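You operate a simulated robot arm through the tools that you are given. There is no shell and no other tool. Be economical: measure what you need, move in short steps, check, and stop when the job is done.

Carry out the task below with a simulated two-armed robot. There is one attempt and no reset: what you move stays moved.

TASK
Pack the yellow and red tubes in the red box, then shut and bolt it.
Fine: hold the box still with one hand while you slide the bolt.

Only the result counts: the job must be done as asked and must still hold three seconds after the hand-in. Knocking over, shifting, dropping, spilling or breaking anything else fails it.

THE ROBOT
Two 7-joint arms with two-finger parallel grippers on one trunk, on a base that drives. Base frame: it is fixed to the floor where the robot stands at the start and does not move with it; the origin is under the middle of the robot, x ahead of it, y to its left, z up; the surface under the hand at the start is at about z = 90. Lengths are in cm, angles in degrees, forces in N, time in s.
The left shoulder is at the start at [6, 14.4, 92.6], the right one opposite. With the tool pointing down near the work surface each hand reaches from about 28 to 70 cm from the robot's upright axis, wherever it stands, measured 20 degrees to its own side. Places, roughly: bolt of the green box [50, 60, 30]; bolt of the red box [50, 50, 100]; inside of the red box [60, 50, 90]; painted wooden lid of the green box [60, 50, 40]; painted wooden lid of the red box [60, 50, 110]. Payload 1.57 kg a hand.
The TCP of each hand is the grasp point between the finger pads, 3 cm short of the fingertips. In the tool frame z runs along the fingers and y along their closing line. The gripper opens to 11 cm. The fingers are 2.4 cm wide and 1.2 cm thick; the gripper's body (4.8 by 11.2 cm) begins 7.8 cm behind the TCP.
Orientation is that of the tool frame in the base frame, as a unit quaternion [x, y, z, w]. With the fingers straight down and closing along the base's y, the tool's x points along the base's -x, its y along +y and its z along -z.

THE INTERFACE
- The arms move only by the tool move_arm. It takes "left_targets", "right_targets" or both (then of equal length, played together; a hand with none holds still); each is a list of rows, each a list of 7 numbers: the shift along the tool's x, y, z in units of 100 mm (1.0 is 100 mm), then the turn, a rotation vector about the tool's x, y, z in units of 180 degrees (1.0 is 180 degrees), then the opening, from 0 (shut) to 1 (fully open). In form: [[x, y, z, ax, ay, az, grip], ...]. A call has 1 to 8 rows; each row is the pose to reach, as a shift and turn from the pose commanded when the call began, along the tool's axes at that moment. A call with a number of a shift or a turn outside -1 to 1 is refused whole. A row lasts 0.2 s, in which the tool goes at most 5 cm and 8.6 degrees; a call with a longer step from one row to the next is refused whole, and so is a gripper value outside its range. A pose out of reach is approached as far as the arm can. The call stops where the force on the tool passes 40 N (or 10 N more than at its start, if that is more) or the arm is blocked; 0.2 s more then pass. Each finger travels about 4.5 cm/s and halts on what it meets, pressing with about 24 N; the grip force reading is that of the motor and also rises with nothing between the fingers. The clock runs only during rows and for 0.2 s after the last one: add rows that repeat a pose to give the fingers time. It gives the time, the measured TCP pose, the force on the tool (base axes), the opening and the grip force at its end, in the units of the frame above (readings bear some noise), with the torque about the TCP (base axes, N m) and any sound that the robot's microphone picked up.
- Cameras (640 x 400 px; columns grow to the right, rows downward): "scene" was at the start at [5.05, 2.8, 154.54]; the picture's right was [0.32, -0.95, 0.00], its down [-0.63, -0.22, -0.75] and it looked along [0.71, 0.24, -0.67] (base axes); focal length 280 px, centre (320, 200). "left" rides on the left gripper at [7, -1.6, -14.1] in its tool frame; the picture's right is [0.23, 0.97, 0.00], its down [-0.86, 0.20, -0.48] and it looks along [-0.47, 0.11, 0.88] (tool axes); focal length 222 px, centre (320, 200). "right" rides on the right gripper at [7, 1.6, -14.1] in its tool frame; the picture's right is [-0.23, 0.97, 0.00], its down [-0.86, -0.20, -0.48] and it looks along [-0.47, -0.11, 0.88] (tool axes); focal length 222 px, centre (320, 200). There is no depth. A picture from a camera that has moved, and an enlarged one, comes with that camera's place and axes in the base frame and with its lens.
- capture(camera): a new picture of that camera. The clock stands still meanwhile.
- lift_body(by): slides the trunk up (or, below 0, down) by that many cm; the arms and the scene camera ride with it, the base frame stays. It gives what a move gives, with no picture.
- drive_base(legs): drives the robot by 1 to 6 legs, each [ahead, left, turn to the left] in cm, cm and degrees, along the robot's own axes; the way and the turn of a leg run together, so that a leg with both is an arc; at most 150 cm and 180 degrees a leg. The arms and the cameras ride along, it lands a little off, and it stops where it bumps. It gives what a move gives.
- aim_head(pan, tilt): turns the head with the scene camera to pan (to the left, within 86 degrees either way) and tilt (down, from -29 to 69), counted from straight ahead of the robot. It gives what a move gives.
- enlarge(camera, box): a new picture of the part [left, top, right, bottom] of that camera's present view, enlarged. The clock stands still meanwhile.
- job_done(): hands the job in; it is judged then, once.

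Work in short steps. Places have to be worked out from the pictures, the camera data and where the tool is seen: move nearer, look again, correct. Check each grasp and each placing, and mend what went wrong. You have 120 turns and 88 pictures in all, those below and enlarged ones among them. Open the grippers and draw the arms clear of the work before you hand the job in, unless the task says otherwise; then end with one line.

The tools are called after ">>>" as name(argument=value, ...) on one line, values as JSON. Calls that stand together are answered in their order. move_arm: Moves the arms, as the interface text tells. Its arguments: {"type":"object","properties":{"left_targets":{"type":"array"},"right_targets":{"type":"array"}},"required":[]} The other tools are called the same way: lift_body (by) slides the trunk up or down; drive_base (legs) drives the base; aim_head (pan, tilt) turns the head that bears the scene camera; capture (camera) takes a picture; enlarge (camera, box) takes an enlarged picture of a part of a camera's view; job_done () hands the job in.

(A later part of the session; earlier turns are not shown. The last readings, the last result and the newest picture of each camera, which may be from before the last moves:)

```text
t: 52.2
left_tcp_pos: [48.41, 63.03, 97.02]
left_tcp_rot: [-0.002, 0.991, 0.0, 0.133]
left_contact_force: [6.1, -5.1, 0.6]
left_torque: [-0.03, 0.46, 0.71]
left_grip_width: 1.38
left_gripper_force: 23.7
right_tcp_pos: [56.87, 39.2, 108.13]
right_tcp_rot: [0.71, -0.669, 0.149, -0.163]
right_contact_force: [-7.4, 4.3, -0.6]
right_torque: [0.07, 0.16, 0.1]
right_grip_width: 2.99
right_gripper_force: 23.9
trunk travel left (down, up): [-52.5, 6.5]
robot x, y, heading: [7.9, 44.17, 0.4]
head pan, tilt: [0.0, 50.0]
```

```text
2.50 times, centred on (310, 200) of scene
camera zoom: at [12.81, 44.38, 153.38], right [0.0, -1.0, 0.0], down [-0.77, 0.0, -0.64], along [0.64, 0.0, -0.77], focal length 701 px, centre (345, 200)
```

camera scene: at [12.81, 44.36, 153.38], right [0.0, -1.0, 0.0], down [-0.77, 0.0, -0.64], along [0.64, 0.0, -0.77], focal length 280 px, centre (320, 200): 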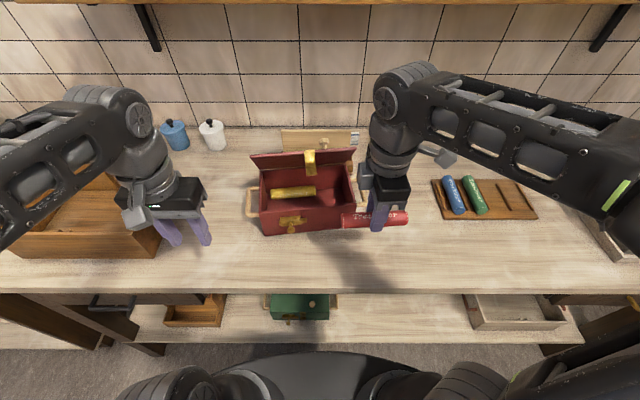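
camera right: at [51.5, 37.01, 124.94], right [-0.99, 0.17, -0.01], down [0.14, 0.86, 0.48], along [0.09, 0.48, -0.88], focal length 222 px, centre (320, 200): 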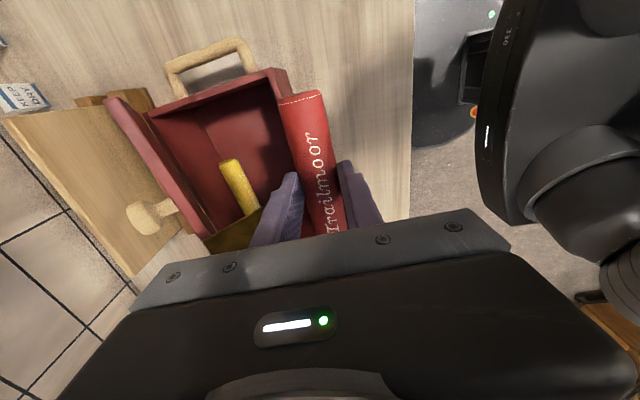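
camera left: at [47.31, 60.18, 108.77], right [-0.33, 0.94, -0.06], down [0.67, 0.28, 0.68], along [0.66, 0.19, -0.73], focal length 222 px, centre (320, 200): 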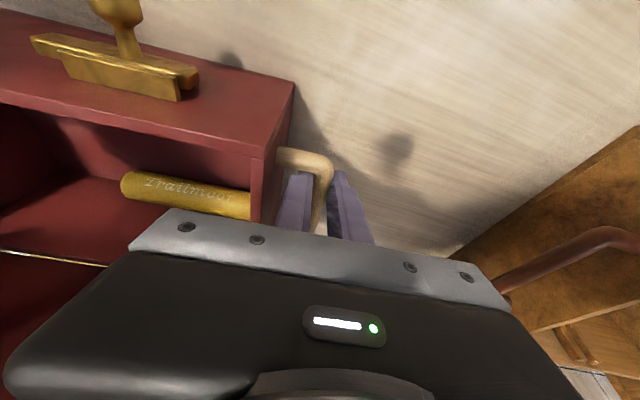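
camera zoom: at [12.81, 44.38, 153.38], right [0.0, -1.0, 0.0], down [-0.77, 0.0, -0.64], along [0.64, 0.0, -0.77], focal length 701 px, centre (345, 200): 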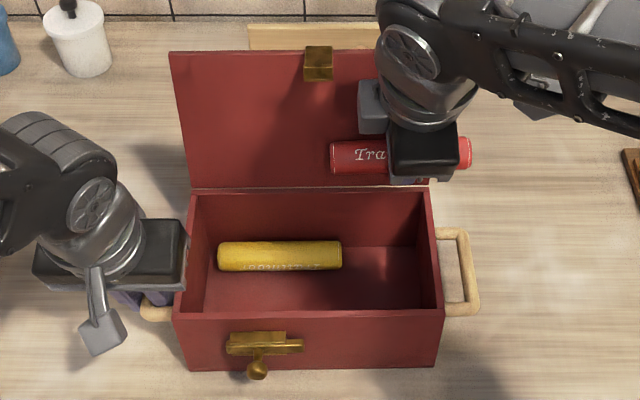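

Lid is fully back, box steady. Back off, reduce the tilt to ~10°, and move over the front half at (49.4, 44).

>>> move_arm(right_targets=[[-0.02, 0.33, -0.15, 0, 0, 0, 0.15], [-0.043, 0.66, -0.31, -0.02, 0, 0, 0.15], [-0.26, 0.657, -0.31, -0.05, 0, 0, 0.15], [-0.482, 0.647, -0.302, -0.083, 0, 0, 0.15]])

>>> capture(camera="right")

>>> enlarge(camera="scene", box=[190, 120, 430, 280])

```text
t: 53.2
left_tcp_pos: [48.38, 63.18, 97.04]
left_tcp_rot: [-0.002, 0.991, 0.0, 0.131]
left_contact_force: [0.1, 0.6, 0.4]
left_torque: [0.04, -0.12, 0.24]
left_grip_width: 1.36
left_gripper_force: 24.1
right_tcp_pos: [49.52, 43.62, 108.22]
right_tcp_rot: [0.724, -0.683, 0.062, -0.069]
right_contact_force: [-0.2, -0.1, -1.5]
right_torque: [0.04, -0.02, -0.03]
right_grip_width: 2.98
right_gripper_force: 24.0
trunk travel left (down, up): [-52.5, 6.5]
robot x, y, heading: [7.69, 44.49, 0.1]
head pan, tilt: [0.0, 50.0]
```

```text
32 pictures are left
camera right: at [45.81, 36.24, 121.61], right [-0.97, 0.17, -0.18], down [0.06, 0.86, 0.51], along [0.24, 0.48, -0.84], focal length 222 px, centre (320, 200)
```

right: 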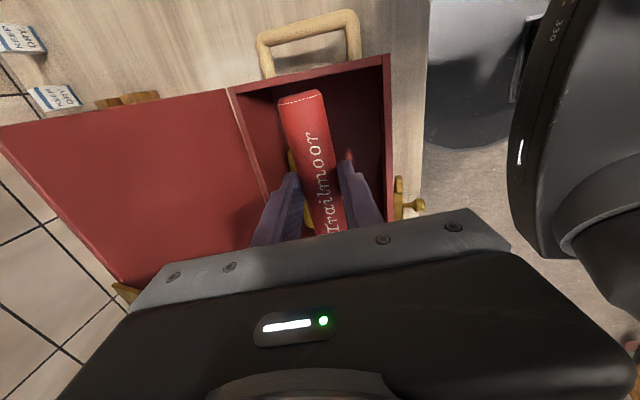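

```text
2.50 times, centred on (310, 200) of scene
camera zoom: at [12.87, 44.43, 153.38], right [0.0, -1.0, 0.0], down [-0.77, 0.0, -0.64], along [0.64, 0.0, -0.77], focal length 701 px, centre (345, 200)
```

zoom: 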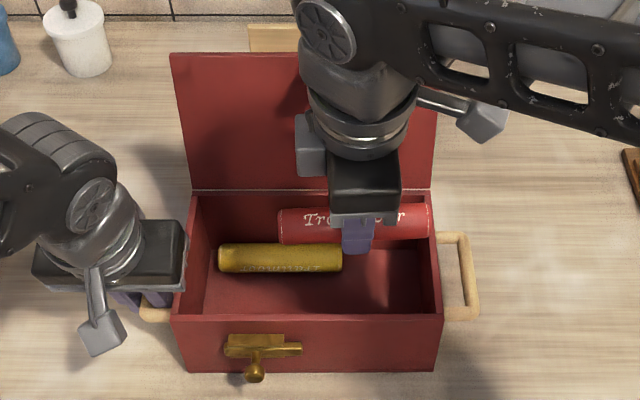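

Clearances look good now. Descend vertically 6 cm and check the force.

>>> move_arm(right_targets=[[-0.02, 0.035, 0.2, 0, 0, 0, 0.15], [-0.04, 0.07, 0.4, 0, 0, 0, 0.15], [-0.04, 0.104, 0.591, 0, 0, 0, 0.15]])

>>> enlarge(camera="scene", box=[190, 120, 430, 280])

```text
t: 54.0
left_tcp_pos: [48.35, 63.15, 96.95]
left_tcp_rot: [-0.002, 0.991, 0.001, 0.132]
left_contact_force: [1.2, 0.3, 0.5]
left_torque: [0.07, -0.13, 0.2]
left_grip_width: 1.36
left_gripper_force: 23.8
right_tcp_pos: [49.61, 43.91, 102.06]
right_tcp_rot: [0.724, -0.683, 0.063, -0.068]
right_contact_force: [-0.2, 0.1, -1.5]
right_torque: [-0.03, 0.01, -0.04]
right_grip_width: 2.99
right_gripper_force: 24.0
trunk travel left (down, up): [-52.5, 6.5]
robot x, y, heading: [8.31, 44.24, -0.1]
head pan, tilt: [0.0, 50.0]
```

```text
2.50 times, centred on (310, 200) of scene
camera zoom: at [12.85, 44.39, 153.38], right [0.0, -1.0, 0.0], down [-0.77, 0.0, -0.64], along [0.64, 0.0, -0.77], focal length 701 px, centre (345, 200)
```

zoom: 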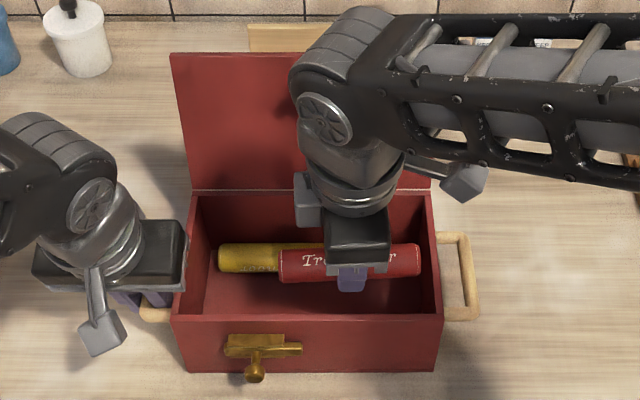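

No contact; lower 6.6 cm more.

>>> move_arm(right_targets=[[0, 0.052, 0.3, 0, 0, 0, 0.15], [0, 0.09, 0.5, 0, 0, 0, 0.15], [0, 0.113, 0.65, 0, 0, 0, 0.15]])

>>> capture(camera="right")

```text
t: 54.8
left_tcp_pos: [48.47, 63.14, 97.06]
left_tcp_rot: [-0.002, 0.991, 0.0, 0.132]
left_contact_force: [0.6, 0.6, 0.1]
left_torque: [0.07, -0.11, 0.21]
left_grip_width: 1.34
left_gripper_force: 23.8
right_tcp_pos: [49.68, 43.93, 95.55]
right_tcp_rot: [0.724, -0.683, 0.062, -0.07]
right_contact_force: [0.1, -0.4, -0.1]
right_torque: [-0.01, 0.0, -0.02]
right_grip_width: 2.98
right_gripper_force: 23.6
trunk travel left (down, up): [-52.5, 6.5]
robot x, y, heading: [8.06, 43.8, -0.1]
head pan, tilt: [0.0, 50.0]
```

```text
29 pictures are left
camera right: at [45.94, 36.66, 108.99], right [-0.97, 0.17, -0.18], down [0.06, 0.86, 0.51], along [0.24, 0.49, -0.84], focal length 222 px, centre (320, 200)
```

right: 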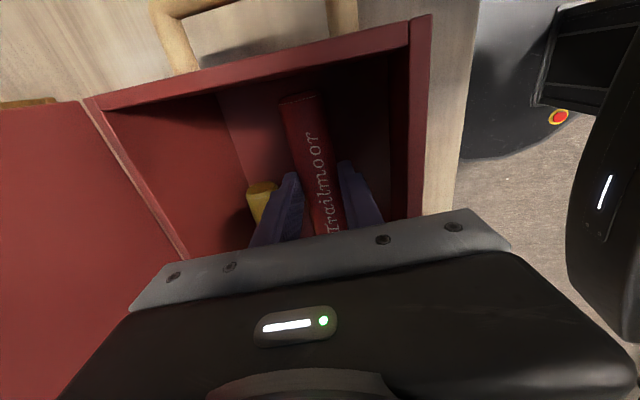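

Red is in the box beside yellow. Lower 0.7 cm more, open to ~4 cm, and rise.

>>> move_arm(right_targets=[[0, 0.006, 0.035, 0, 0, 0, 0.15], [0, 0.012, 0.07, 0, 0, 0, 0.15], [0, 0.012, 0.07, 0, 0, 0, 0.3], [0, 0.012, 0.07, 0, 0, 0, 0.36], [0, 0.012, 0.07, 0, 0, 0, 0.36], [0, -0.04, -0.23, 0, 0, 0, 0.36], [0, -0.09, -0.53, 0, 0, 0, 0.36], [0, -0.14, -0.8, 0, 0, 0, 0.36]])

>>> enlarge(camera="scene", box=[190, 120, 430, 280])

```text
t: 56.6
left_tcp_pos: [48.45, 63.1, 97.02]
left_tcp_rot: [-0.001, 0.991, 0.0, 0.132]
left_contact_force: [0.6, 0.8, -0.4]
left_torque: [-0.09, -0.14, 0.05]
left_grip_width: 1.36
left_gripper_force: 23.7
right_tcp_pos: [49.46, 43.87, 103.78]
right_tcp_rot: [0.725, -0.683, 0.062, -0.07]
right_contact_force: [0.2, -0.2, 0.5]
right_torque: [-0.01, 0.0, 0.01]
right_grip_width: 3.96
right_gripper_force: 0.0
trunk travel left (down, up): [-52.5, 6.5]
robot x, y, heading: [8.08, 44.25, 0.1]
head pan, tilt: [0.0, 50.0]
```

```text
2.50 times, centred on (310, 200) of scene
camera zoom: at [12.81, 44.37, 153.38], right [0.0, -1.0, 0.0], down [-0.77, 0.0, -0.64], along [0.64, 0.0, -0.77], focal length 701 px, centre (345, 200)
```

zoom: 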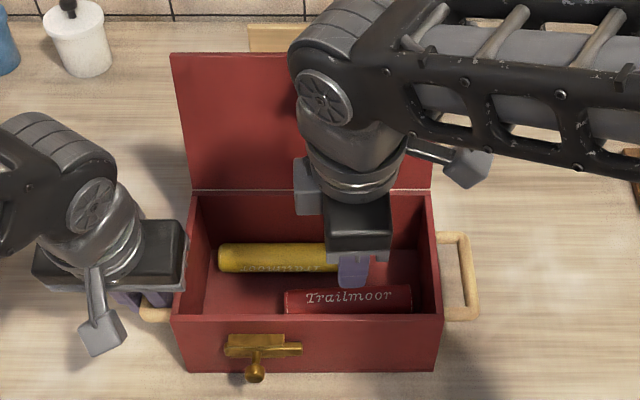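

Both tubes are inside. Now take the right hand up and out past the lid's right edge, untilted and wide open, to sweep the lid closed from behind.

>>> move_arm(right_targets=[[-0.005, 0.01, -0.4, 0, 0, 0, 0.36], [0, 0.012, -0.52, -0.02, 0, 0, 0.36], [0.33, 0.03, -0.52, -0.04, 0, 0, 0.5], [0.66, 0.05, -0.52, -0.055, 0, 0, 0.7], [0.99, 0.07, -0.52, -0.055, 0, 0, 0.9]])

>>> move_arm(right_targets=[[0.1, -0.3, 0, 0, 0, 0, 0.92], [0.3, -0.6, 0, 0, 0, 0, 0.92], [0.3, -1, 0, 0, 0, 0, 0.92]])

>>> enlarge(camera="scene", box=[190, 90, 450, 270])

```text
t: 57.8
left_tcp_pos: [48.42, 62.96, 97.08]
left_tcp_rot: [-0.002, 0.991, 0.001, 0.132]
left_contact_force: [0.2, -0.3, 0.4]
left_torque: [0.03, -0.13, -0.02]
left_grip_width: 1.37
left_gripper_force: 23.5
right_tcp_pos: [48.37, 33.72, 108.68]
right_tcp_rot: [0.729, -0.685, 0.002, -0.007]
right_contact_force: [-1.1, 1.2, 0.4]
right_torque: [0.02, -0.01, 0.02]
right_grip_width: 9.91
right_gripper_force: 0.0
trunk travel left (down, up): [-52.5, 6.5]
robot x, y, heading: [8.14, 44.02, 0.0]
head pan, tilt: [0.0, 50.0]
```

```text
t: 58.6
left_tcp_pos: [48.48, 63.12, 96.98]
left_tcp_rot: [-0.002, 0.991, 0.0, 0.132]
left_contact_force: [0.9, 1.2, -0.1]
left_torque: [-0.03, 0.47, 0.2]
left_grip_width: 1.36
left_gripper_force: 23.8
right_tcp_pos: [59.06, 31.43, 108.63]
right_tcp_rot: [0.727, -0.686, 0.003, -0.005]
right_contact_force: [0.3, 0.4, -0.2]
right_torque: [0.0, 0.01, -0.03]
right_grip_width: 10.1
right_gripper_force: 0.0
trunk travel left (down, up): [-52.5, 6.5]
robot x, y, heading: [7.92, 44.48, 0.2]
head pan, tilt: [0.0, 50.0]
```

```text
2.22 times, centred on (320, 180) of scene
camera zoom: at [12.92, 44.41, 153.38], right [0.0, -1.0, 0.0], down [-0.77, 0.0, -0.64], along [0.64, 0.0, -0.77], focal length 623 px, centre (320, 244)
```

zoom: 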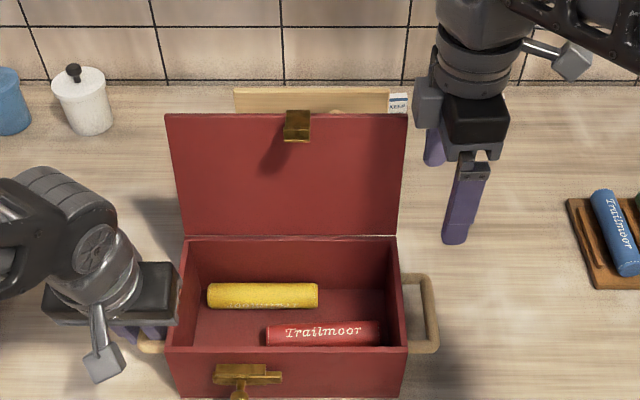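

In position beside the lid; slide +y so the rear finger is behind the lid's right edge.

>>> move_arm(right_targets=[[-0.2, -0.07, -0.03, 0, 0, 0, 0.93], [-0.4, -0.07, -0.03, 0, 0, 0, 0.93], [-0.6, -0.07, -0.03, 0, 0, 0, 0.93]])

>>> enlarge(camera="scene", box=[190, 90, 450, 270])

```text
t: 59.4
left_tcp_pos: [48.49, 63.14, 96.95]
left_tcp_rot: [-0.002, 0.991, 0.001, 0.131]
left_contact_force: [0.2, 2.0, 0.6]
left_torque: [-0.11, 0.11, -0.05]
left_grip_width: 1.39
left_gripper_force: 24.0
right_tcp_pos: [59.03, 37.53, 108.92]
right_tcp_rot: [0.728, -0.685, 0.003, -0.007]
right_contact_force: [-0.3, 0.3, 0.3]
right_torque: [0.0, -0.03, 0.02]
right_grip_width: 10.24
right_gripper_force: 0.0
trunk travel left (down, up): [-52.5, 6.5]
robot x, y, heading: [8.11, 44.47, 0.0]
head pan, tilt: [0.0, 50.0]
```

```text
2.22 times, centred on (320, 180) of scene
camera zoom: at [12.84, 44.41, 153.38], right [0.0, -1.0, 0.0], down [-0.77, 0.0, -0.64], along [0.64, 0.0, -0.77], focal length 623 px, centre (320, 244)
```

zoom: 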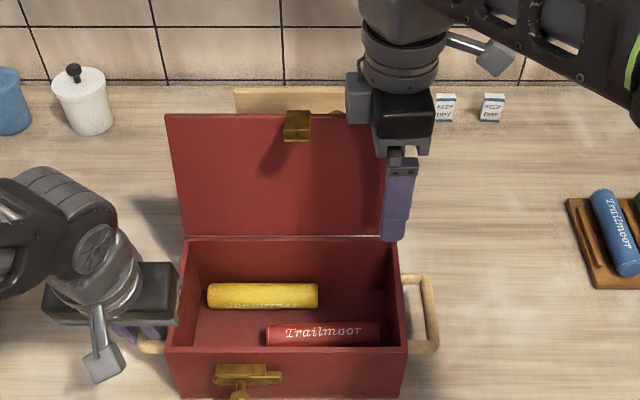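

Straddling the lid. Sweep back (-x) 9 cm slowly.

>>> move_arm(right_targets=[[0, 0.13, 0, 0, 0, 0, 0.93], [0, 0.26, 0, 0, 0, 0, 0.93], [0, 0.39, 0, 0, 0, 0, 0.93], [0, 0.52, 0, 0, 0, 0, 0.93], [0, 0.65, 0, 0, 0, 0, 0.93], [0, 0.78, 0, 0, 0, 0, 0.93], [0, 0.91, 0, 0, 0, 0, 0.93]])

>>> enlarge(camera="scene", box=[190, 110, 450, 290])

```text
t: 61.0
left_tcp_pos: [48.42, 63.03, 97.1]
left_tcp_rot: [-0.002, 0.991, 0.0, 0.132]
left_contact_force: [-0.9, 1.3, -1.0]
left_torque: [-0.05, 0.01, -0.19]
left_grip_width: 1.36
left_gripper_force: 24.4
right_tcp_pos: [49.97, 36.83, 108.86]
right_tcp_rot: [0.728, -0.686, 0.003, -0.007]
right_contact_force: [-0.1, 0.2, 0.6]
right_torque: [-0.01, -0.06, 0.0]
right_grip_width: 10.28
right_gripper_force: 0.5
trunk travel left (down, up): [-52.5, 6.5]
robot x, y, heading: [8.35, 44.56, 0.1]
head pan, tilt: [0.0, 50.0]
```

```text
2.22 times, centred on (320, 200) of scene
camera zoom: at [12.8, 44.37, 153.38], right [0.0, -1.0, 0.0], down [-0.77, 0.0, -0.64], along [0.64, 0.0, -0.77], focal length 623 px, centre (320, 200)
```

zoom: 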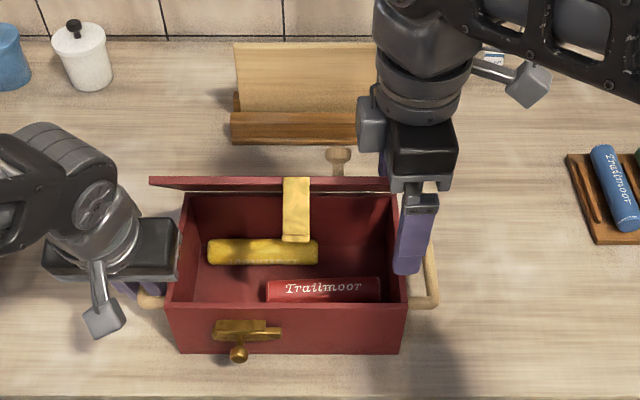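

Lid tips forward nicely. Sweep 4.5 cm further to lower it more.

>>> move_arm(right_targets=[[0, 0.13, 0, 0, 0, 0, 0.93], [0, 0.26, 0, 0, 0, 0, 0.93], [0, 0.39, 0, 0, 0, 0, 0.93], [0, 0.5, 0, 0, 0, 0, 0.93]])

>>> enlarge(camera="scene", box=[190, 110, 450, 290])

```text
t: 62.0
left_tcp_pos: [48.41, 63.21, 97.07]
left_tcp_rot: [-0.001, 0.991, 0.001, 0.131]
left_contact_force: [-11.2, 5.8, -0.6]
left_torque: [-0.13, -2.85, -1.72]
left_grip_width: 1.58
left_gripper_force: 23.7
right_tcp_pos: [45.08, 36.61, 109.11]
right_tcp_rot: [0.726, -0.687, 0.007, -0.01]
right_contact_force: [19.7, -6.2, 24.0]
right_torque: [-0.12, -1.85, -0.95]
right_grip_width: 11.01
right_gripper_force: 4.2
trunk travel left (down, up): [-52.5, 6.5]
robot x, y, heading: [7.89, 44.19, 0.4]
head pan, tilt: [0.0, 50.0]
```

```text
2.22 times, centred on (320, 200) of scene
camera zoom: at [12.78, 44.4, 153.42], right [0.0, -1.0, 0.0], down [-0.77, 0.0, -0.64], along [0.64, 0.0, -0.77], focal length 623 px, centre (320, 200)
```

zoom: 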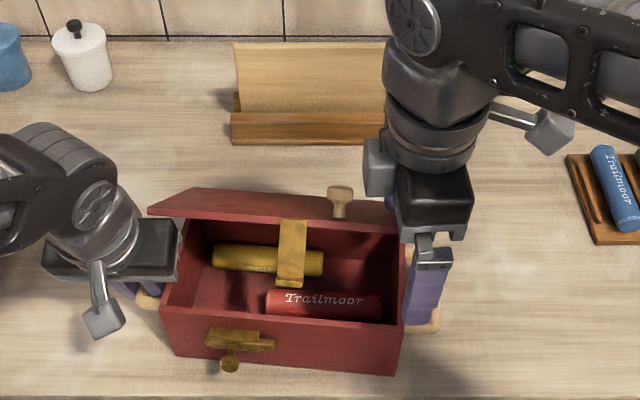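

Force is building (box slightly turned). Release: lift the right hand and move it behind/above the lid, closing its fingers.

>>> move_arm(right_targets=[[0, -0.1, -0.05, 0, 0, 0, 0.9], [0, -0.1, -0.4, 0, 0, 0, 0.7], [0, -0.1, -0.6, 0, 0, 0, 0.5], [0, -0.1, -0.6, 0, 0, 0, 0.2], [0, -0.1, -0.6, 0, 0, 0, 0], [0, -0.1, -0.6, 0, 0, 0, 0]])

>>> enlarge(camera="scene", box=[190, 110, 450, 290])

```text
t: 63.4
left_tcp_pos: [48.5, 63.03, 97.05]
left_tcp_rot: [0.0, 0.991, 0.0, 0.133]
left_contact_force: [-10.5, -0.3, -0.4]
left_torque: [-0.06, -3.31, -2.11]
left_grip_width: 1.59
left_gripper_force: 24.6
right_tcp_pos: [46.04, 36.99, 111.99]
right_tcp_rot: [0.727, -0.686, 0.005, -0.011]
right_contact_force: [17.6, 1.8, 18.0]
right_torque: [0.05, -0.81, -0.5]
right_grip_width: 3.19
right_gripper_force: 9.4
right hand out of reach, approached as far as the arm can: row 2, 3, 4, 5, 6
trunk travel left (down, up): [-52.5, 6.5]
robot x, y, heading: [7.78, 44.29, -0.1]
head pan, tilt: [0.0, 50.0]
```

```text
2.22 times, centred on (320, 200) of scene
camera zoom: at [12.81, 44.41, 153.41], right [0.0, -1.0, 0.0], down [-0.77, 0.0, -0.64], along [0.64, 0.0, -0.77], focal length 623 px, centre (320, 200)
```

zoom: 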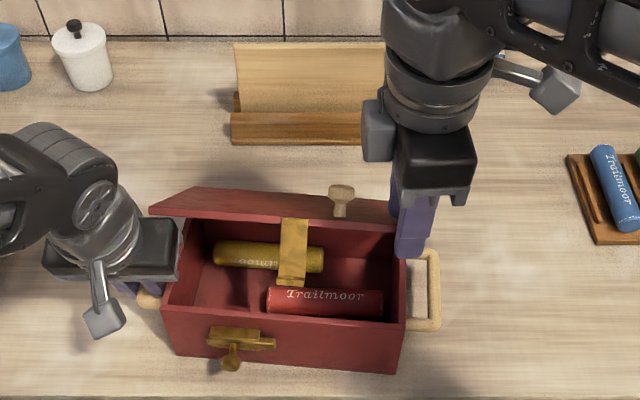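

The fingers caught the lid corner. Open them a bit and slide the hand out to the right.

>>> move_arm(right_targets=[[0, 0, 0, 0, 0, 0, 0.4], [0, 0, 0, 0, 0, 0, 0.7], [0, 0, 0, 0, 0, 0, 0.7], [0.2, 0, 0, 0, 0, 0, 0.7], [0.4, 0, 0, 0, 0, 0, 0.7], [0.6, 0, 0, 0, 0, 0, 0.5], [0.6, 0, 0, 0, 0, 0, 0.2]])

>>> enlarge(camera="scene", box=[190, 110, 450, 290])

```text
t: 65.0
left_tcp_pos: [48.46, 63.1, 97.03]
left_tcp_rot: [-0.002, 0.991, 0.0, 0.131]
left_contact_force: [0.6, -0.3, 0.9]
left_torque: [0.14, -0.18, 0.0]
left_grip_width: 1.35
left_gripper_force: 24.2
right_tcp_pos: [46.24, 30.9, 111.86]
right_tcp_rot: [0.728, -0.685, 0.004, -0.005]
right_contact_force: [0.4, 0.4, -0.3]
right_torque: [-0.01, 0.0, -0.01]
right_grip_width: 2.76
right_gripper_force: 0.4
right hand out of reach, approached as far as the arm can: row 5
trunk travel left (down, up): [-52.5, 6.5]
robot x, y, heading: [8.05, 44.19, 0.0]
head pan, tilt: [0.0, 50.0]
```

```text
2.22 times, centred on (320, 200) of scene
camera zoom: at [12.84, 44.4, 153.38], right [0.0, -1.0, 0.0], down [-0.77, 0.0, -0.64], along [0.64, 0.0, -0.77], focal length 623 px, centre (320, 200)
```

zoom: 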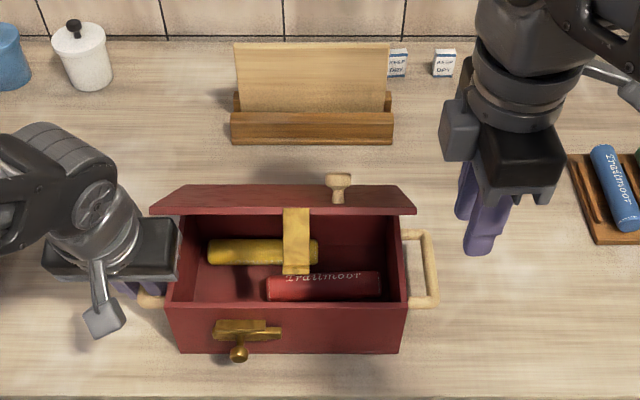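

Lid is now at ~42°. With closed fingers, go above the lid's right part (x≈53, y≈39.3) and press down.

>>> move_arm(right_targets=[[0, -0.3, 0, 0, 0, 0, 0.1], [0, -0.65, 0.02, 0, 0, 0, 0], [-0.3, -0.65, 0.02, 0, 0, 0, 0], [-0.6, -0.66, 0.02, 0, 0, 0, 0], [-0.85, -0.66, 0.02, 0, 0, 0, 0]])

>>> move_arm(right_targets=[[0, 0, 0.1, 0, 0, 0, 0], [0, 0, 0.2, 0, 0, 0, 0], [0, 0, 0.3, 0, 0, 0, 0], [0, 0, 0.4, 0, 0, 0, 0]])

>>> enlarge(camera="scene", box=[190, 110, 450, 290])

```text
t: 66.2
left_tcp_pos: [48.44, 63.1, 97.07]
left_tcp_rot: [-0.001, 0.991, 0.0, 0.132]
left_contact_force: [-0.3, 2.2, -0.5]
left_torque: [-0.1, -0.03, 0.01]
left_grip_width: 1.35
left_gripper_force: 23.7
right_tcp_pos: [52.28, 39.88, 111.64]
right_tcp_rot: [0.727, -0.687, 0.003, -0.007]
right_contact_force: [0.4, -0.9, -0.1]
right_torque: [0.03, 0.0, 0.03]
right_grip_width: 0.0
right_gripper_force: 20.7
trunk travel left (down, up): [-52.5, 6.5]
robot x, y, heading: [8.02, 44.21, 0.0]
head pan, tilt: [0.0, 50.0]
```

```text
t: 66.8
left_tcp_pos: [48.26, 63.04, 96.94]
left_tcp_rot: [0.0, 0.991, 0.0, 0.131]
left_contact_force: [-3.0, 1.1, 5.4]
left_torque: [0.11, -0.25, 0.14]
left_grip_width: 1.35
left_gripper_force: 23.5
right_tcp_pos: [52.49, 39.79, 110.45]
right_tcp_rot: [0.728, -0.685, 0.004, -0.014]
right_contact_force: [1.2, -0.7, 8.7]
right_torque: [0.05, 0.07, 0.02]
right_grip_width: 0.02
right_gripper_force: 21.0
trunk travel left (down, up): [-52.5, 6.5]
robot x, y, heading: [8.22, 44.11, 0.2]
head pan, tilt: [0.0, 50.0]
stopped in row 3 (right hand): the force on the tool passed its limit at 53 N (the readings are from after the stop); the commanded pose is now the measured one
```

```text
2.22 times, centred on (320, 200) of scene
camera zoom: at [12.69, 44.34, 153.41], right [0.0, -1.0, 0.0], down [-0.77, 0.0, -0.64], along [0.64, 0.0, -0.77], focal length 623 px, centre (320, 200)
```

zoom: 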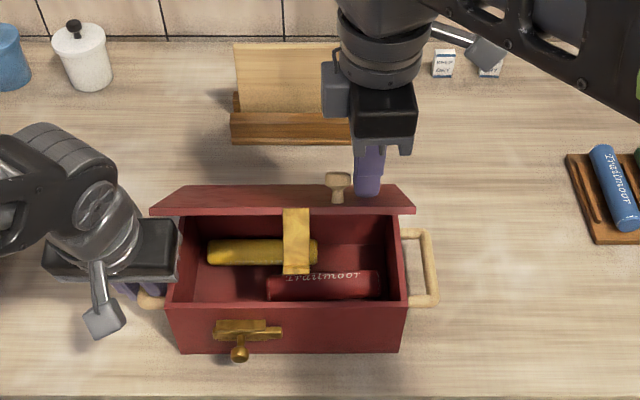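

The lid is actually blocked by the left gripper's body overlapping the lid's left corner. Lift the right hand off, open the left fingers, and withdraw the left hand up and outward.

>>> move_arm(right_targets=[[0, 0, -0.1, 0, 0, 0, 0], [0, 0, -0.1, 0, 0, 0, 0], [0, 0, -0.1, 0, 0, 0, 0], [0, 0, -0.1, 0, 0, 0, 0], [0, 0, -0.1, 0, 0, 0, 0], [0, 0, -0.1, 0, 0, 0, 0]], left_targets=[[0, 0, 0, 0, 0, 0, 0.15], [0, 0, 0, 0, 0, 0, 0.25], [0, 0.0, -0.1, 0, 0, 0, 0.25], [0, 0.0, -0.25, 0, 0, 0, 0.25], [0, 0.0, -0.4, 0, 0, 0, 0.25], [0, 0.0, -0.5, 0, 0, 0, 0.25]])

>>> move_arm(left_targets=[[0, 0.3, -0.1, 0, 0, 0, 0.25], [0, 0.6, -0.1, 0, 0, 0, 0.25]])

>>> enlarge(camera="scene", box=[170, 110, 430, 290])

```text
t: 68.2
left_tcp_pos: [47.01, 63.08, 101.81]
left_tcp_rot: [-0.001, 0.991, -0.001, 0.131]
left_contact_force: [0.1, -0.6, -0.2]
left_torque: [-0.01, 0.0, -0.01]
left_grip_width: 2.75
left_gripper_force: 0.1
right_tcp_pos: [52.6, 39.82, 111.32]
right_tcp_rot: [0.727, -0.686, 0.004, -0.012]
right_contact_force: [0.4, 1.0, 0.1]
right_torque: [-0.04, 0.0, -0.02]
right_grip_width: 0.02
right_gripper_force: 21.4
trunk travel left (down, up): [-52.5, 6.5]
robot x, y, heading: [7.82, 44.45, 0.1]
head pan, tilt: [0.0, 50.0]
```

```text
t: 68.8
left_tcp_pos: [46.75, 69.08, 102.75]
left_tcp_rot: [-0.002, 0.991, 0.001, 0.132]
left_contact_force: [0.1, 1.4, -0.1]
left_torque: [-0.02, 0.03, -0.01]
left_grip_width: 2.76
left_gripper_force: 0.1
right_tcp_pos: [52.49, 39.91, 111.13]
right_tcp_rot: [0.727, -0.686, 0.004, -0.012]
right_contact_force: [-0.5, -0.7, -0.3]
right_torque: [0.0, 0.03, -0.02]
right_grip_width: 0.0
right_gripper_force: 21.4
trunk travel left (down, up): [-52.5, 6.5]
robot x, y, heading: [8.11, 44.04, 0.1]
head pan, tilt: [0.0, 50.0]
```

```text
2.22 times, centred on (300, 200) of scene
camera zoom: at [12.83, 44.38, 153.38], right [0.0, -1.0, 0.0], down [-0.77, 0.0, -0.64], along [0.64, 0.0, -0.77], focal length 623 px, centre (364, 200)
```

zoom: 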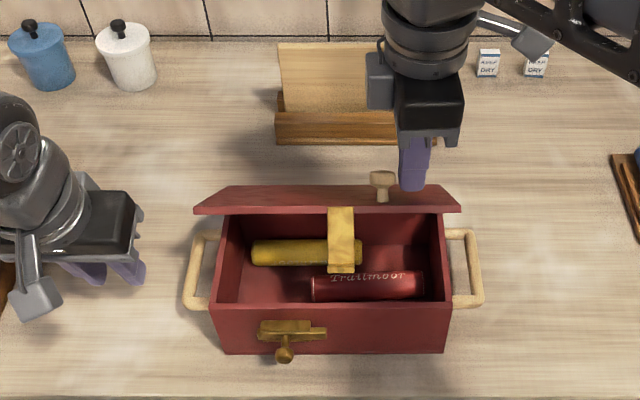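

Left is clear. Press the lid down with the right hand.

>>> move_arm(right_targets=[[0, 0, 0.07, 0, 0, 0, 0], [0, 0, 0.14, 0, 0, 0, 0], [0, 0.03, 0.21, 0, 0, 0, 0], [0, 0.06, 0.28, 0, 0, 0, 0], [0, 0.09, 0.35, 0, 0, 0, 0], [0, 0.12, 0.42, 0, 0, 0, 0]])

>>> enlarge(camera="scene", box=[170, 110, 430, 290])

```text
t: 70.2
left_tcp_pos: [46.79, 69.13, 102.72]
left_tcp_rot: [-0.001, 0.991, 0.0, 0.13]
left_contact_force: [-0.2, 0.1, 0.3]
left_torque: [-0.02, 0.0, -0.02]
left_grip_width: 2.77
left_gripper_force: 0.0
right_tcp_pos: [51.48, 39.65, 107.02]
right_tcp_rot: [0.728, -0.686, 0.005, -0.013]
right_contact_force: [0.4, -0.1, -0.2]
right_torque: [0.01, -0.01, 0.05]
right_grip_width: 0.0
right_gripper_force: 21.1
trunk travel left (down, up): [-52.5, 6.5]
robot x, y, heading: [8.3, 44.26, 0.1]
head pan, tilt: [0.0, 50.0]
```

```text
2.22 times, centred on (300, 200) of scene
camera zoom: at [12.82, 44.35, 153.38], right [0.0, -1.0, 0.0], down [-0.77, 0.0, -0.64], along [0.64, 0.0, -0.77], focal length 623 px, centre (364, 200)
```

zoom: 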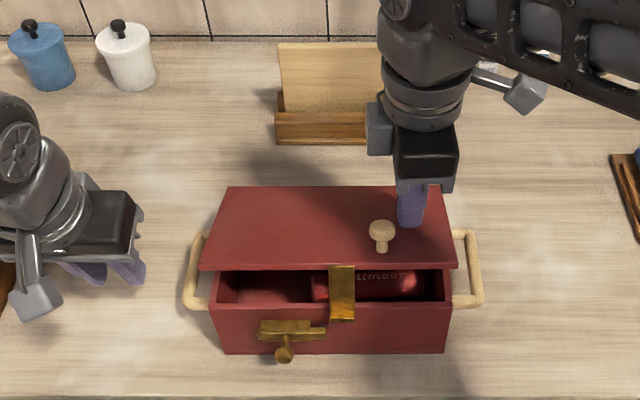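

Closing well. Continue pressing down while moving toward the front.

>>> move_arm(right_targets=[[0, 0.07, 0.05, 0, 0, 0, 0], [0, 0.14, 0.1, 0, 0, 0, 0], [0, 0.21, 0.16, 0, 0, 0, 0], [0, 0.28, 0.22, 0, 0, 0, 0], [0, 0.3, 0.27, 0, 0, 0, 0]])

>>> enlarge(camera="scene", box=[200, 140, 390, 280])

```text
t: 71.4
left_tcp_pos: [46.65, 69.06, 102.62]
left_tcp_rot: [0.0, 0.991, 0.001, 0.13]
left_contact_force: [-0.6, -0.5, 0.2]
left_torque: [0.01, -0.03, 0.02]
left_grip_width: 2.75
left_gripper_force: 0.1
right_tcp_pos: [48.53, 39.73, 104.31]
right_tcp_rot: [0.728, -0.686, 0.005, -0.013]
right_contact_force: [1.2, 0.0, 0.1]
right_torque: [-0.01, -0.02, 0.0]
right_grip_width: 0.01
right_gripper_force: 21.3
trunk travel left (down, up): [-52.5, 6.5]
robot x, y, heading: [8.01, 43.75, -0.0]
head pan, tilt: [0.0, 50.0]
```

```text
2.86 times, centred on (295, 210) of scene
camera zoom: at [12.82, 44.36, 153.38], right [0.0, -1.0, 0.0], down [-0.77, 0.0, -0.64], along [0.64, 0.0, -0.77], focal length 802 px, centre (391, 171)
```

zoom: 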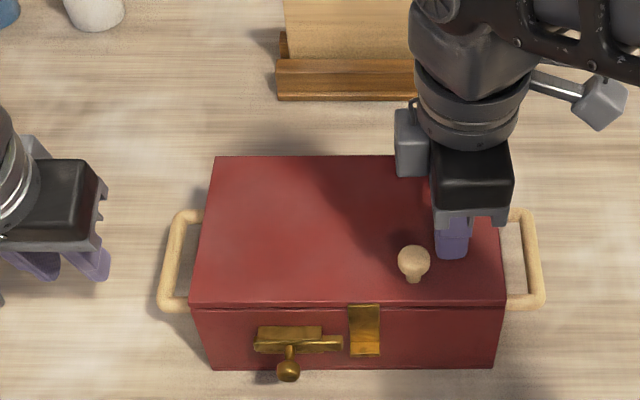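

Lid is down, hasp over the front; bolt knob at ≈(41, 52.3, 97), to be slid toward -y. Press once to make sure it's shut, then rise. I'll hold the right handle with the right hand and push the bolt with the left.

>>> move_arm(right_targets=[[0, 0.02, 0.03, 0, 0, 0, 0], [0, 0.03, 0.05, 0, 0, 0, 0]])

>>> move_arm(right_targets=[[0, 0, -0.3, 0, 0, 0.044, 0], [0.3, 0, -0.4, 0, 0, 0.088, 0.1], [0.6, 0, -0.4, 0, 0, 0.132, 0.2], [0.7, 0, -0.4, 0, 0, 0.176, 0.25], [0.7, 0, -0.4, 0, 0, 0.22, 0.25], [0.7, 0, -0.4, 0, 0, 0.264, 0.25], [0.7, 0, -0.4, 0, 0, 0.308, 0.25], [0.7, 0, -0.4, 0, 0, 0.352, 0.25]])

>>> move_arm(right_targets=[[0, 0, 0, 0, 0, 0.044, 0.25], [0, 0, 0, 0, 0, 0.088, 0.25], [0, 0, 0, 0, 0, 0.132, 0.25], [0, 0, 0, 0, 0, 0.165, 0.25]])

>>> capture(camera="right")

>>> enlarge(camera="scene", box=[200, 140, 390, 280])

```text
t: 72.0
left_tcp_pos: [46.75, 69.11, 102.76]
left_tcp_rot: [-0.001, 0.991, 0.001, 0.13]
left_contact_force: [0.0, -0.3, -0.3]
left_torque: [0.03, 0.02, -0.03]
left_grip_width: 2.73
left_gripper_force: 0.1
right_tcp_pos: [48.4, 39.57, 103.82]
right_tcp_rot: [0.728, -0.686, 0.005, -0.015]
right_contact_force: [3.1, -1.8, 9.4]
right_torque: [-0.16, -0.04, 0.03]
right_grip_width: 0.0
right_gripper_force: 21.3
trunk travel left (down, up): [-52.5, 6.5]
robot x, y, heading: [7.93, 44.19, -0.1]
head pan, tilt: [0.0, 50.0]
```

```text
t: 73.8
left_tcp_pos: [46.65, 69.15, 102.76]
left_tcp_rot: [-0.001, 0.991, 0.0, 0.131]
left_contact_force: [0.8, -0.2, 0.0]
left_torque: [-0.03, 0.01, 0.01]
left_grip_width: 2.75
left_gripper_force: 0.1
right_tcp_pos: [48.65, 32.7, 107.67]
right_tcp_rot: [-0.258, 0.966, 0.003, 0.013]
right_contact_force: [-0.2, -0.5, 0.7]
right_torque: [-0.01, -0.01, -0.01]
right_grip_width: 2.76
right_gripper_force: 0.1
trunk travel left (down, up): [-52.5, 6.5]
robot x, y, heading: [8.3, 44.31, 0.3]
head pan, tilt: [0.0, 50.0]
```

```text
t: 74.8
left_tcp_pos: [46.89, 69.05, 102.71]
left_tcp_rot: [0.0, 0.991, 0.0, 0.131]
left_contact_force: [0.1, -0.7, 0.7]
left_torque: [-0.02, -0.01, 0.04]
left_grip_width: 2.74
left_gripper_force: 0.1
right_tcp_pos: [48.52, 32.59, 107.69]
right_tcp_rot: [-0.001, 1.0, 0.006, 0.012]
right_contact_force: [0.0, 0.2, -0.1]
right_torque: [0.06, 0.0, 0.01]
right_grip_width: 2.76
right_gripper_force: 0.0
trunk travel left (down, up): [-52.5, 6.5]
robot x, y, heading: [7.74, 44.34, 0.0]
head pan, tilt: [0.0, 50.0]
```

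```text
17 pictures are left
camera right: at [41.25, 34.03, 121.62], right [0.22, 0.97, 0.02], down [0.84, -0.2, 0.5], along [0.49, -0.1, -0.87], focal length 222 px, centre (320, 200)
```

right: 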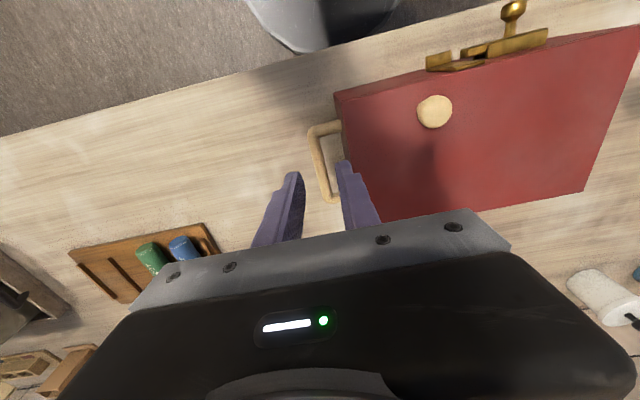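

```text
2.86 times, centred on (295, 210) of scene
camera zoom: at [12.81, 44.36, 153.38], right [0.0, -1.0, 0.0], down [-0.77, 0.0, -0.64], along [0.64, 0.0, -0.77], focal length 802 px, centre (391, 171)
```

zoom: 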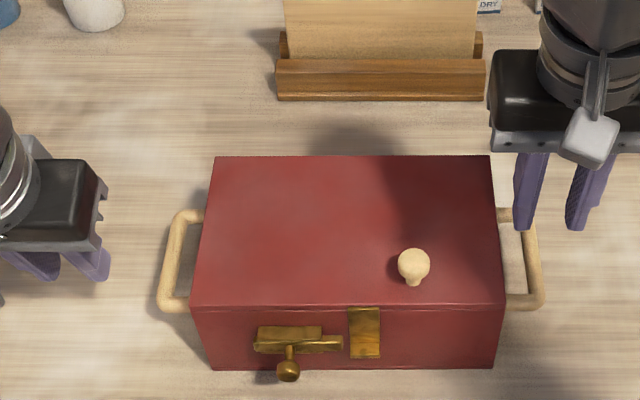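

Lid shut. Right hand is above the right handle bar (y≈32.4). Lower onto it and grip.

>>> move_arm(right_targets=[[-0.03, -0.02, 0.3, 0, 0, 0, 0.25], [-0.03, -0.02, 0.6, 0, 0, 0, 0.25], [-0.03, -0.02, 0.85, 0, 0, 0, 0.25], [-0.03, -0.02, 1.0, 0, 0, 0, 0.25]])

>>> move_arm(right_targets=[[0, 0, 0.05, 0, 0, 0, 0.25], [0, 0, 0.05, 0, 0, 0, 0.1], [0, 0, 0.05, 0, 0, 0, 0], [0, 0, 0.05, 0, 0, 0, 0], [0, 0, 0.05, 0, 0, 0, 0]])

>>> capture(camera="right")

```text
t: 75.8
left_tcp_pos: [46.73, 69.17, 102.68]
left_tcp_rot: [-0.002, 0.992, 0.0, 0.13]
left_contact_force: [-0.8, 0.2, -0.4]
left_torque: [0.0, -0.03, 0.02]
left_grip_width: 2.75
left_gripper_force: 0.0
right_tcp_pos: [49.13, 32.49, 97.53]
right_tcp_rot: [-0.002, 1.0, 0.005, 0.012]
right_contact_force: [0.2, 0.8, 0.4]
right_torque: [0.0, -0.03, 0.01]
right_grip_width: 2.76
right_gripper_force: 0.0
trunk travel left (down, up): [-52.5, 6.5]
robot x, y, heading: [7.98, 44.55, 0.3]
head pan, tilt: [0.0, 50.0]
```

```text
t: 77.0
left_tcp_pos: [46.66, 69.12, 102.7]
left_tcp_rot: [0.0, 0.991, 0.0, 0.13]
left_contact_force: [-0.3, 0.0, 0.0]
left_torque: [-0.01, 0.03, 0.0]
left_grip_width: 2.72
left_gripper_force: 0.0
right_tcp_pos: [49.11, 32.48, 97.18]
right_tcp_rot: [-0.003, 1.0, 0.006, 0.011]
right_contact_force: [0.3, -0.5, 0.7]
right_torque: [-0.01, -0.05, -0.05]
right_grip_width: 1.34
right_gripper_force: 24.5
trunk travel left (down, up): [-52.5, 6.5]
robot x, y, heading: [8.3, 44.24, 0.3]
head pan, tilt: [0.0, 50.0]
```

```text
15 pictures are left
camera right: at [41.85, 33.92, 111.08], right [0.22, 0.98, 0.02], down [0.85, -0.2, 0.5], along [0.49, -0.09, -0.87], focal length 222 px, centre (320, 200)
```

right: 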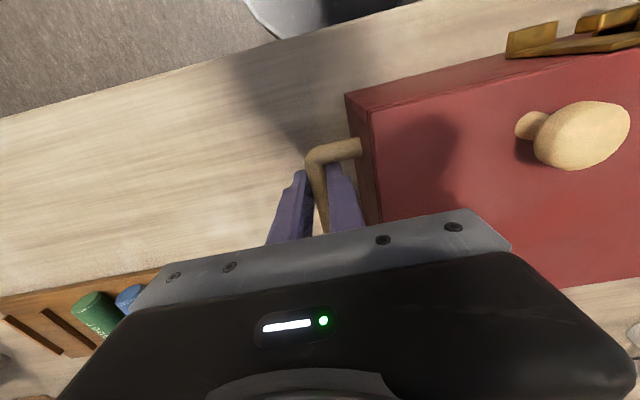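

Right hand holds the handle. Bring the left hand, upright with closed fingers, to front-left of the bolt and look.

>>> move_arm(left_targets=[[0.25, -0.1, -0.2, 0, 0.03, 0, 0.1], [0.5, -0.4, -0.3, 0, 0.06, 0, 0], [0.7, -0.7, -0.4, 0, 0.083, 0, 0], [0.72, -0.9, -0.4, 0, 0.083, 0, 0]])

>>> capture(camera="left")

>>> enlarge(camera="scene", box=[230, 200, 350, 280])

```text
t: 78.0
left_tcp_pos: [38.73, 60.08, 104.68]
left_tcp_rot: [-0.002, 1.0, 0.0, 0.0]
left_contact_force: [0.5, 0.1, 0.4]
left_torque: [0.0, 0.03, 0.01]
left_grip_width: 0.02
left_gripper_force: 21.5
right_tcp_pos: [49.15, 32.56, 97.07]
right_tcp_rot: [-0.005, 1.0, 0.006, 0.012]
right_contact_force: [0.0, -0.2, -0.8]
right_torque: [0.05, 0.29, 0.01]
right_grip_width: 1.38
right_gripper_force: 24.0
trunk travel left (down, up): [-52.5, 6.5]
robot x, y, heading: [8.2, 44.41, 0.3]
head pan, tilt: [0.0, 50.0]
```

```text
14 pictures are left
camera left: at [31.81, 58.23, 118.77], right [-0.23, 0.97, 0.0], down [0.85, 0.2, 0.48], along [0.47, 0.11, -0.88], focal length 222 px, centre (320, 200)
```

left: 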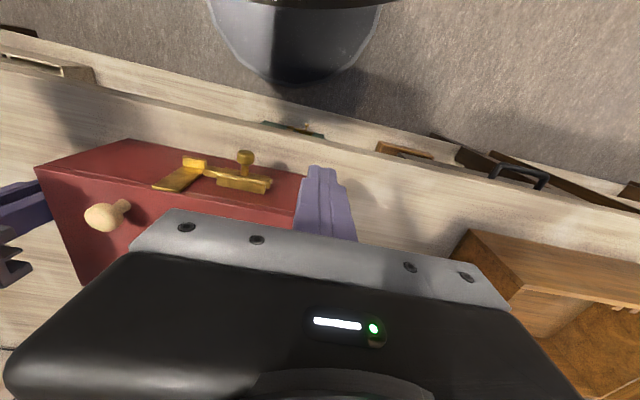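

```text
5.00 times, centred on (290, 240) of scene
camera zoom: at [12.84, 44.34, 153.38], right [0.0, -1.0, 0.0], down [-0.77, 0.0, -0.64], along [0.64, 0.0, -0.77], focal length 1403 px, centre (470, 0)
```

zoom: 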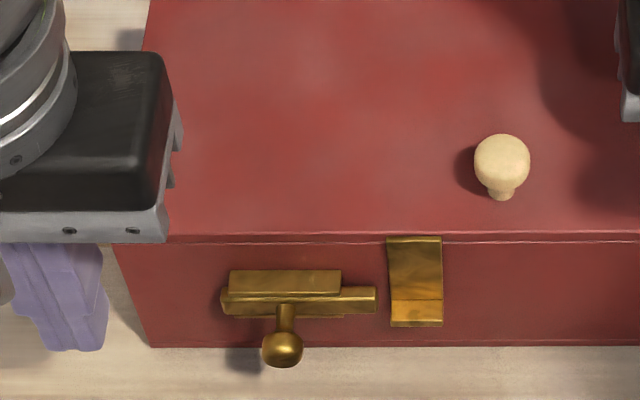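

Knob ball triangulates to (40.4, 52.5, 97.0). Lower closed left fingers to its +y side.

>>> move_arm(left_targets=[[-0.1, -0.2, 0.1, 0, 0, 0, 0], [-0.2, -0.4, 0.3, 0, 0, 0, 0], [-0.2, -0.42, 0.6, 0, 0, 0, 0], [-0.2, -0.42, 0.62, 0, 0, 0, 0]])

>>> enlarge(camera="scene", box=[230, 200, 350, 280])

```text
t: 79.0
left_tcp_pos: [40.81, 55.66, 98.69]
left_tcp_rot: [-0.001, 1.0, 0.001, 0.001]
left_contact_force: [0.1, 0.7, 0.0]
left_torque: [0.01, -0.01, -0.03]
left_grip_width: 0.01
left_gripper_force: 21.4
right_tcp_pos: [49.22, 32.59, 97.18]
right_tcp_rot: [-0.003, 1.0, 0.006, 0.011]
right_contact_force: [-0.1, -1.7, 0.1]
right_torque: [-0.02, 0.06, 0.0]
right_grip_width: 1.36
right_gripper_force: 24.4
trunk travel left (down, up): [-52.5, 6.5]
robot x, y, heading: [8.14, 43.57, 0.2]
head pan, tilt: [0.0, 50.0]
```

```text
5.00 times, centred on (290, 240) of scene
camera zoom: at [12.84, 44.34, 153.38], right [0.0, -1.0, 0.0], down [-0.77, 0.0, -0.64], along [0.64, 0.0, -0.77], focal length 1403 px, centre (470, 0)
```

zoom: 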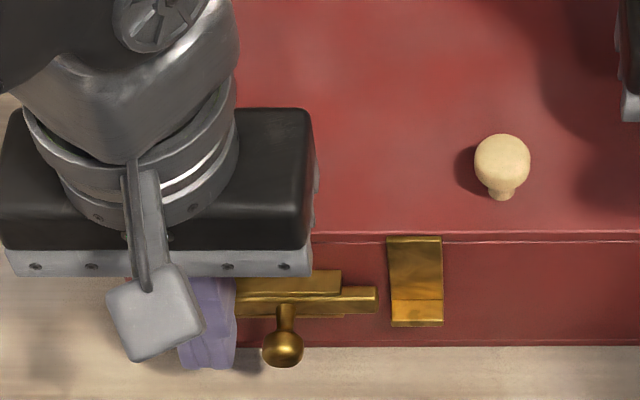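

Fingers sit just left of the knob. Push toward -y in small rows, 3.5 cm.

>>> move_arm(left_targets=[[0, -0.06, 0, 0, 0, 0, 0], [0, -0.12, 0, 0, 0, 0, 0], [0, -0.18, 0, 0, 0, 0, 0], [0, -0.24, 0, 0, 0, 0, 0], [0, -0.3, 0, 0, 0, 0, 0], [0, -0.36, 0, 0, 0, 0, 0]])

>>> enlarge(camera="scene", box=[230, 200, 350, 280])

```text
t: 80.4
left_tcp_pos: [40.81, 52.24, 98.68]
left_tcp_rot: [-0.001, 1.0, 0.0, 0.001]
left_contact_force: [-0.7, 5.0, -1.5]
left_torque: [0.13, 0.05, -0.05]
left_grip_width: 0.0
left_gripper_force: 20.9
right_tcp_pos: [49.2, 32.44, 97.11]
right_tcp_rot: [-0.003, 1.0, 0.006, 0.011]
right_contact_force: [0.9, -6.1, 1.1]
right_torque: [-0.1, -0.09, -0.01]
right_grip_width: 1.36
right_gripper_force: 23.9
trunk travel left (down, up): [-52.5, 6.5]
robot x, y, heading: [7.88, 44.32, 0.0]
head pan, tilt: [0.0, 50.0]
```

```text
5.00 times, centred on (290, 240) of scene
camera zoom: at [12.84, 44.32, 153.38], right [0.0, -1.0, 0.0], down [-0.77, 0.0, -0.64], along [0.64, 0.0, -0.77], focal length 1403 px, centre (470, 0)
```

zoom: 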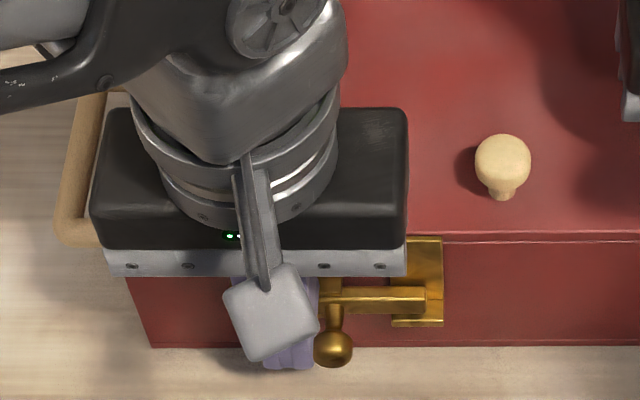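

The bolt moves smoothly (~5 N) and enters the hasp. Continue to its stop.

>>> move_arm(left_targets=[[0, -0.05, 0, 0, 0, 0, 0], [0, -0.1, 0, 0, 0, 0, 0], [0, -0.15, 0, 0, 0, 0, 0], [0, -0.2, 0, 0, 0, 0, 0], [0, -0.25, 0, 0, 0, 0, 0]])

>>> enlarge(camera="scene", box=[230, 200, 350, 280])

```text
t: 81.4
left_tcp_pos: [40.9, 50.77, 98.55]
left_tcp_rot: [-0.002, 1.0, 0.005, -0.002]
left_contact_force: [0.2, 3.1, 1.4]
left_torque: [0.06, -0.01, -0.03]
left_grip_width: 0.0
left_gripper_force: 20.8
right_tcp_pos: [49.35, 32.16, 97.23]
right_tcp_rot: [-0.003, 1.0, 0.002, 0.013]
right_contact_force: [0.2, -2.3, 2.7]
right_torque: [-0.1, 0.6, 0.56]
right_grip_width: 1.35
right_gripper_force: 24.0
trunk travel left (down, up): [-52.5, 6.5]
robot x, y, heading: [7.84, 44.11, -0.1]
head pan, tilt: [0.0, 50.0]
stopped in row 4 (left hand): the force on the tool passed its limit at 45 N (the readings are from after the stop); the commanded pose is now the measured one
```

```text
5.00 times, centred on (290, 240) of scene
camera zoom: at [12.8, 44.37, 153.39], right [0.0, -1.0, 0.0], down [-0.77, 0.0, -0.64], along [0.64, 0.0, -0.77], focal length 1403 px, centre (470, 0)
```

zoom: 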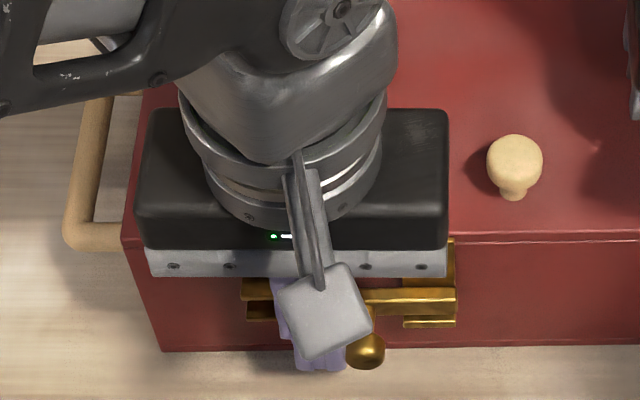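

The bolt hit its stop. Back the left hand off and up, then inspect.

>>> move_arm(left_targets=[[0, 0.15, 0, 0, 0, 0, 0], [0.1, 0.4, 0, 0, 0, 0, 0], [0.2, 0.6, -0.3, 0, 0, 0, 0], [0.2, 0.9, -0.6, 0, 0, 0, 0], [0.2, 1, -0.9, 0, 0, 0, 0]])

>>> enlarge(camera="scene", box=[230, 200, 350, 280])

```text
t: 82.6
left_tcp_pos: [38.66, 60.64, 107.66]
left_tcp_rot: [-0.001, 1.0, 0.005, -0.002]
left_contact_force: [0.0, 0.1, -0.2]
left_torque: [0.02, -0.02, 0.0]
left_grip_width: 0.0
left_gripper_force: 21.6
right_tcp_pos: [49.22, 32.09, 97.05]
right_tcp_rot: [-0.001, 1.0, 0.003, 0.013]
right_contact_force: [-1.8, -1.2, 2.2]
right_torque: [0.0, -0.24, 0.39]
right_grip_width: 1.35
right_gripper_force: 24.4
trunk travel left (down, up): [-52.5, 6.5]
robot x, y, heading: [8.05, 44.12, 0.0]
head pan, tilt: [0.0, 50.0]
```

```text
5.00 times, centred on (290, 240) of scene
camera zoom: at [12.77, 44.34, 153.38], right [0.0, -1.0, 0.0], down [-0.77, 0.0, -0.64], along [0.64, 0.0, -0.77], focal length 1403 px, centre (470, 0)
```

zoom: 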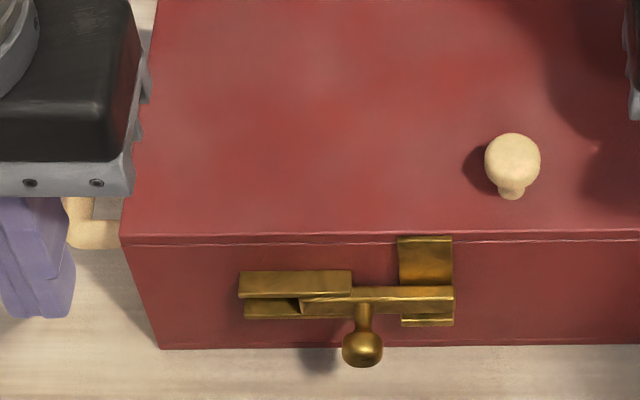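

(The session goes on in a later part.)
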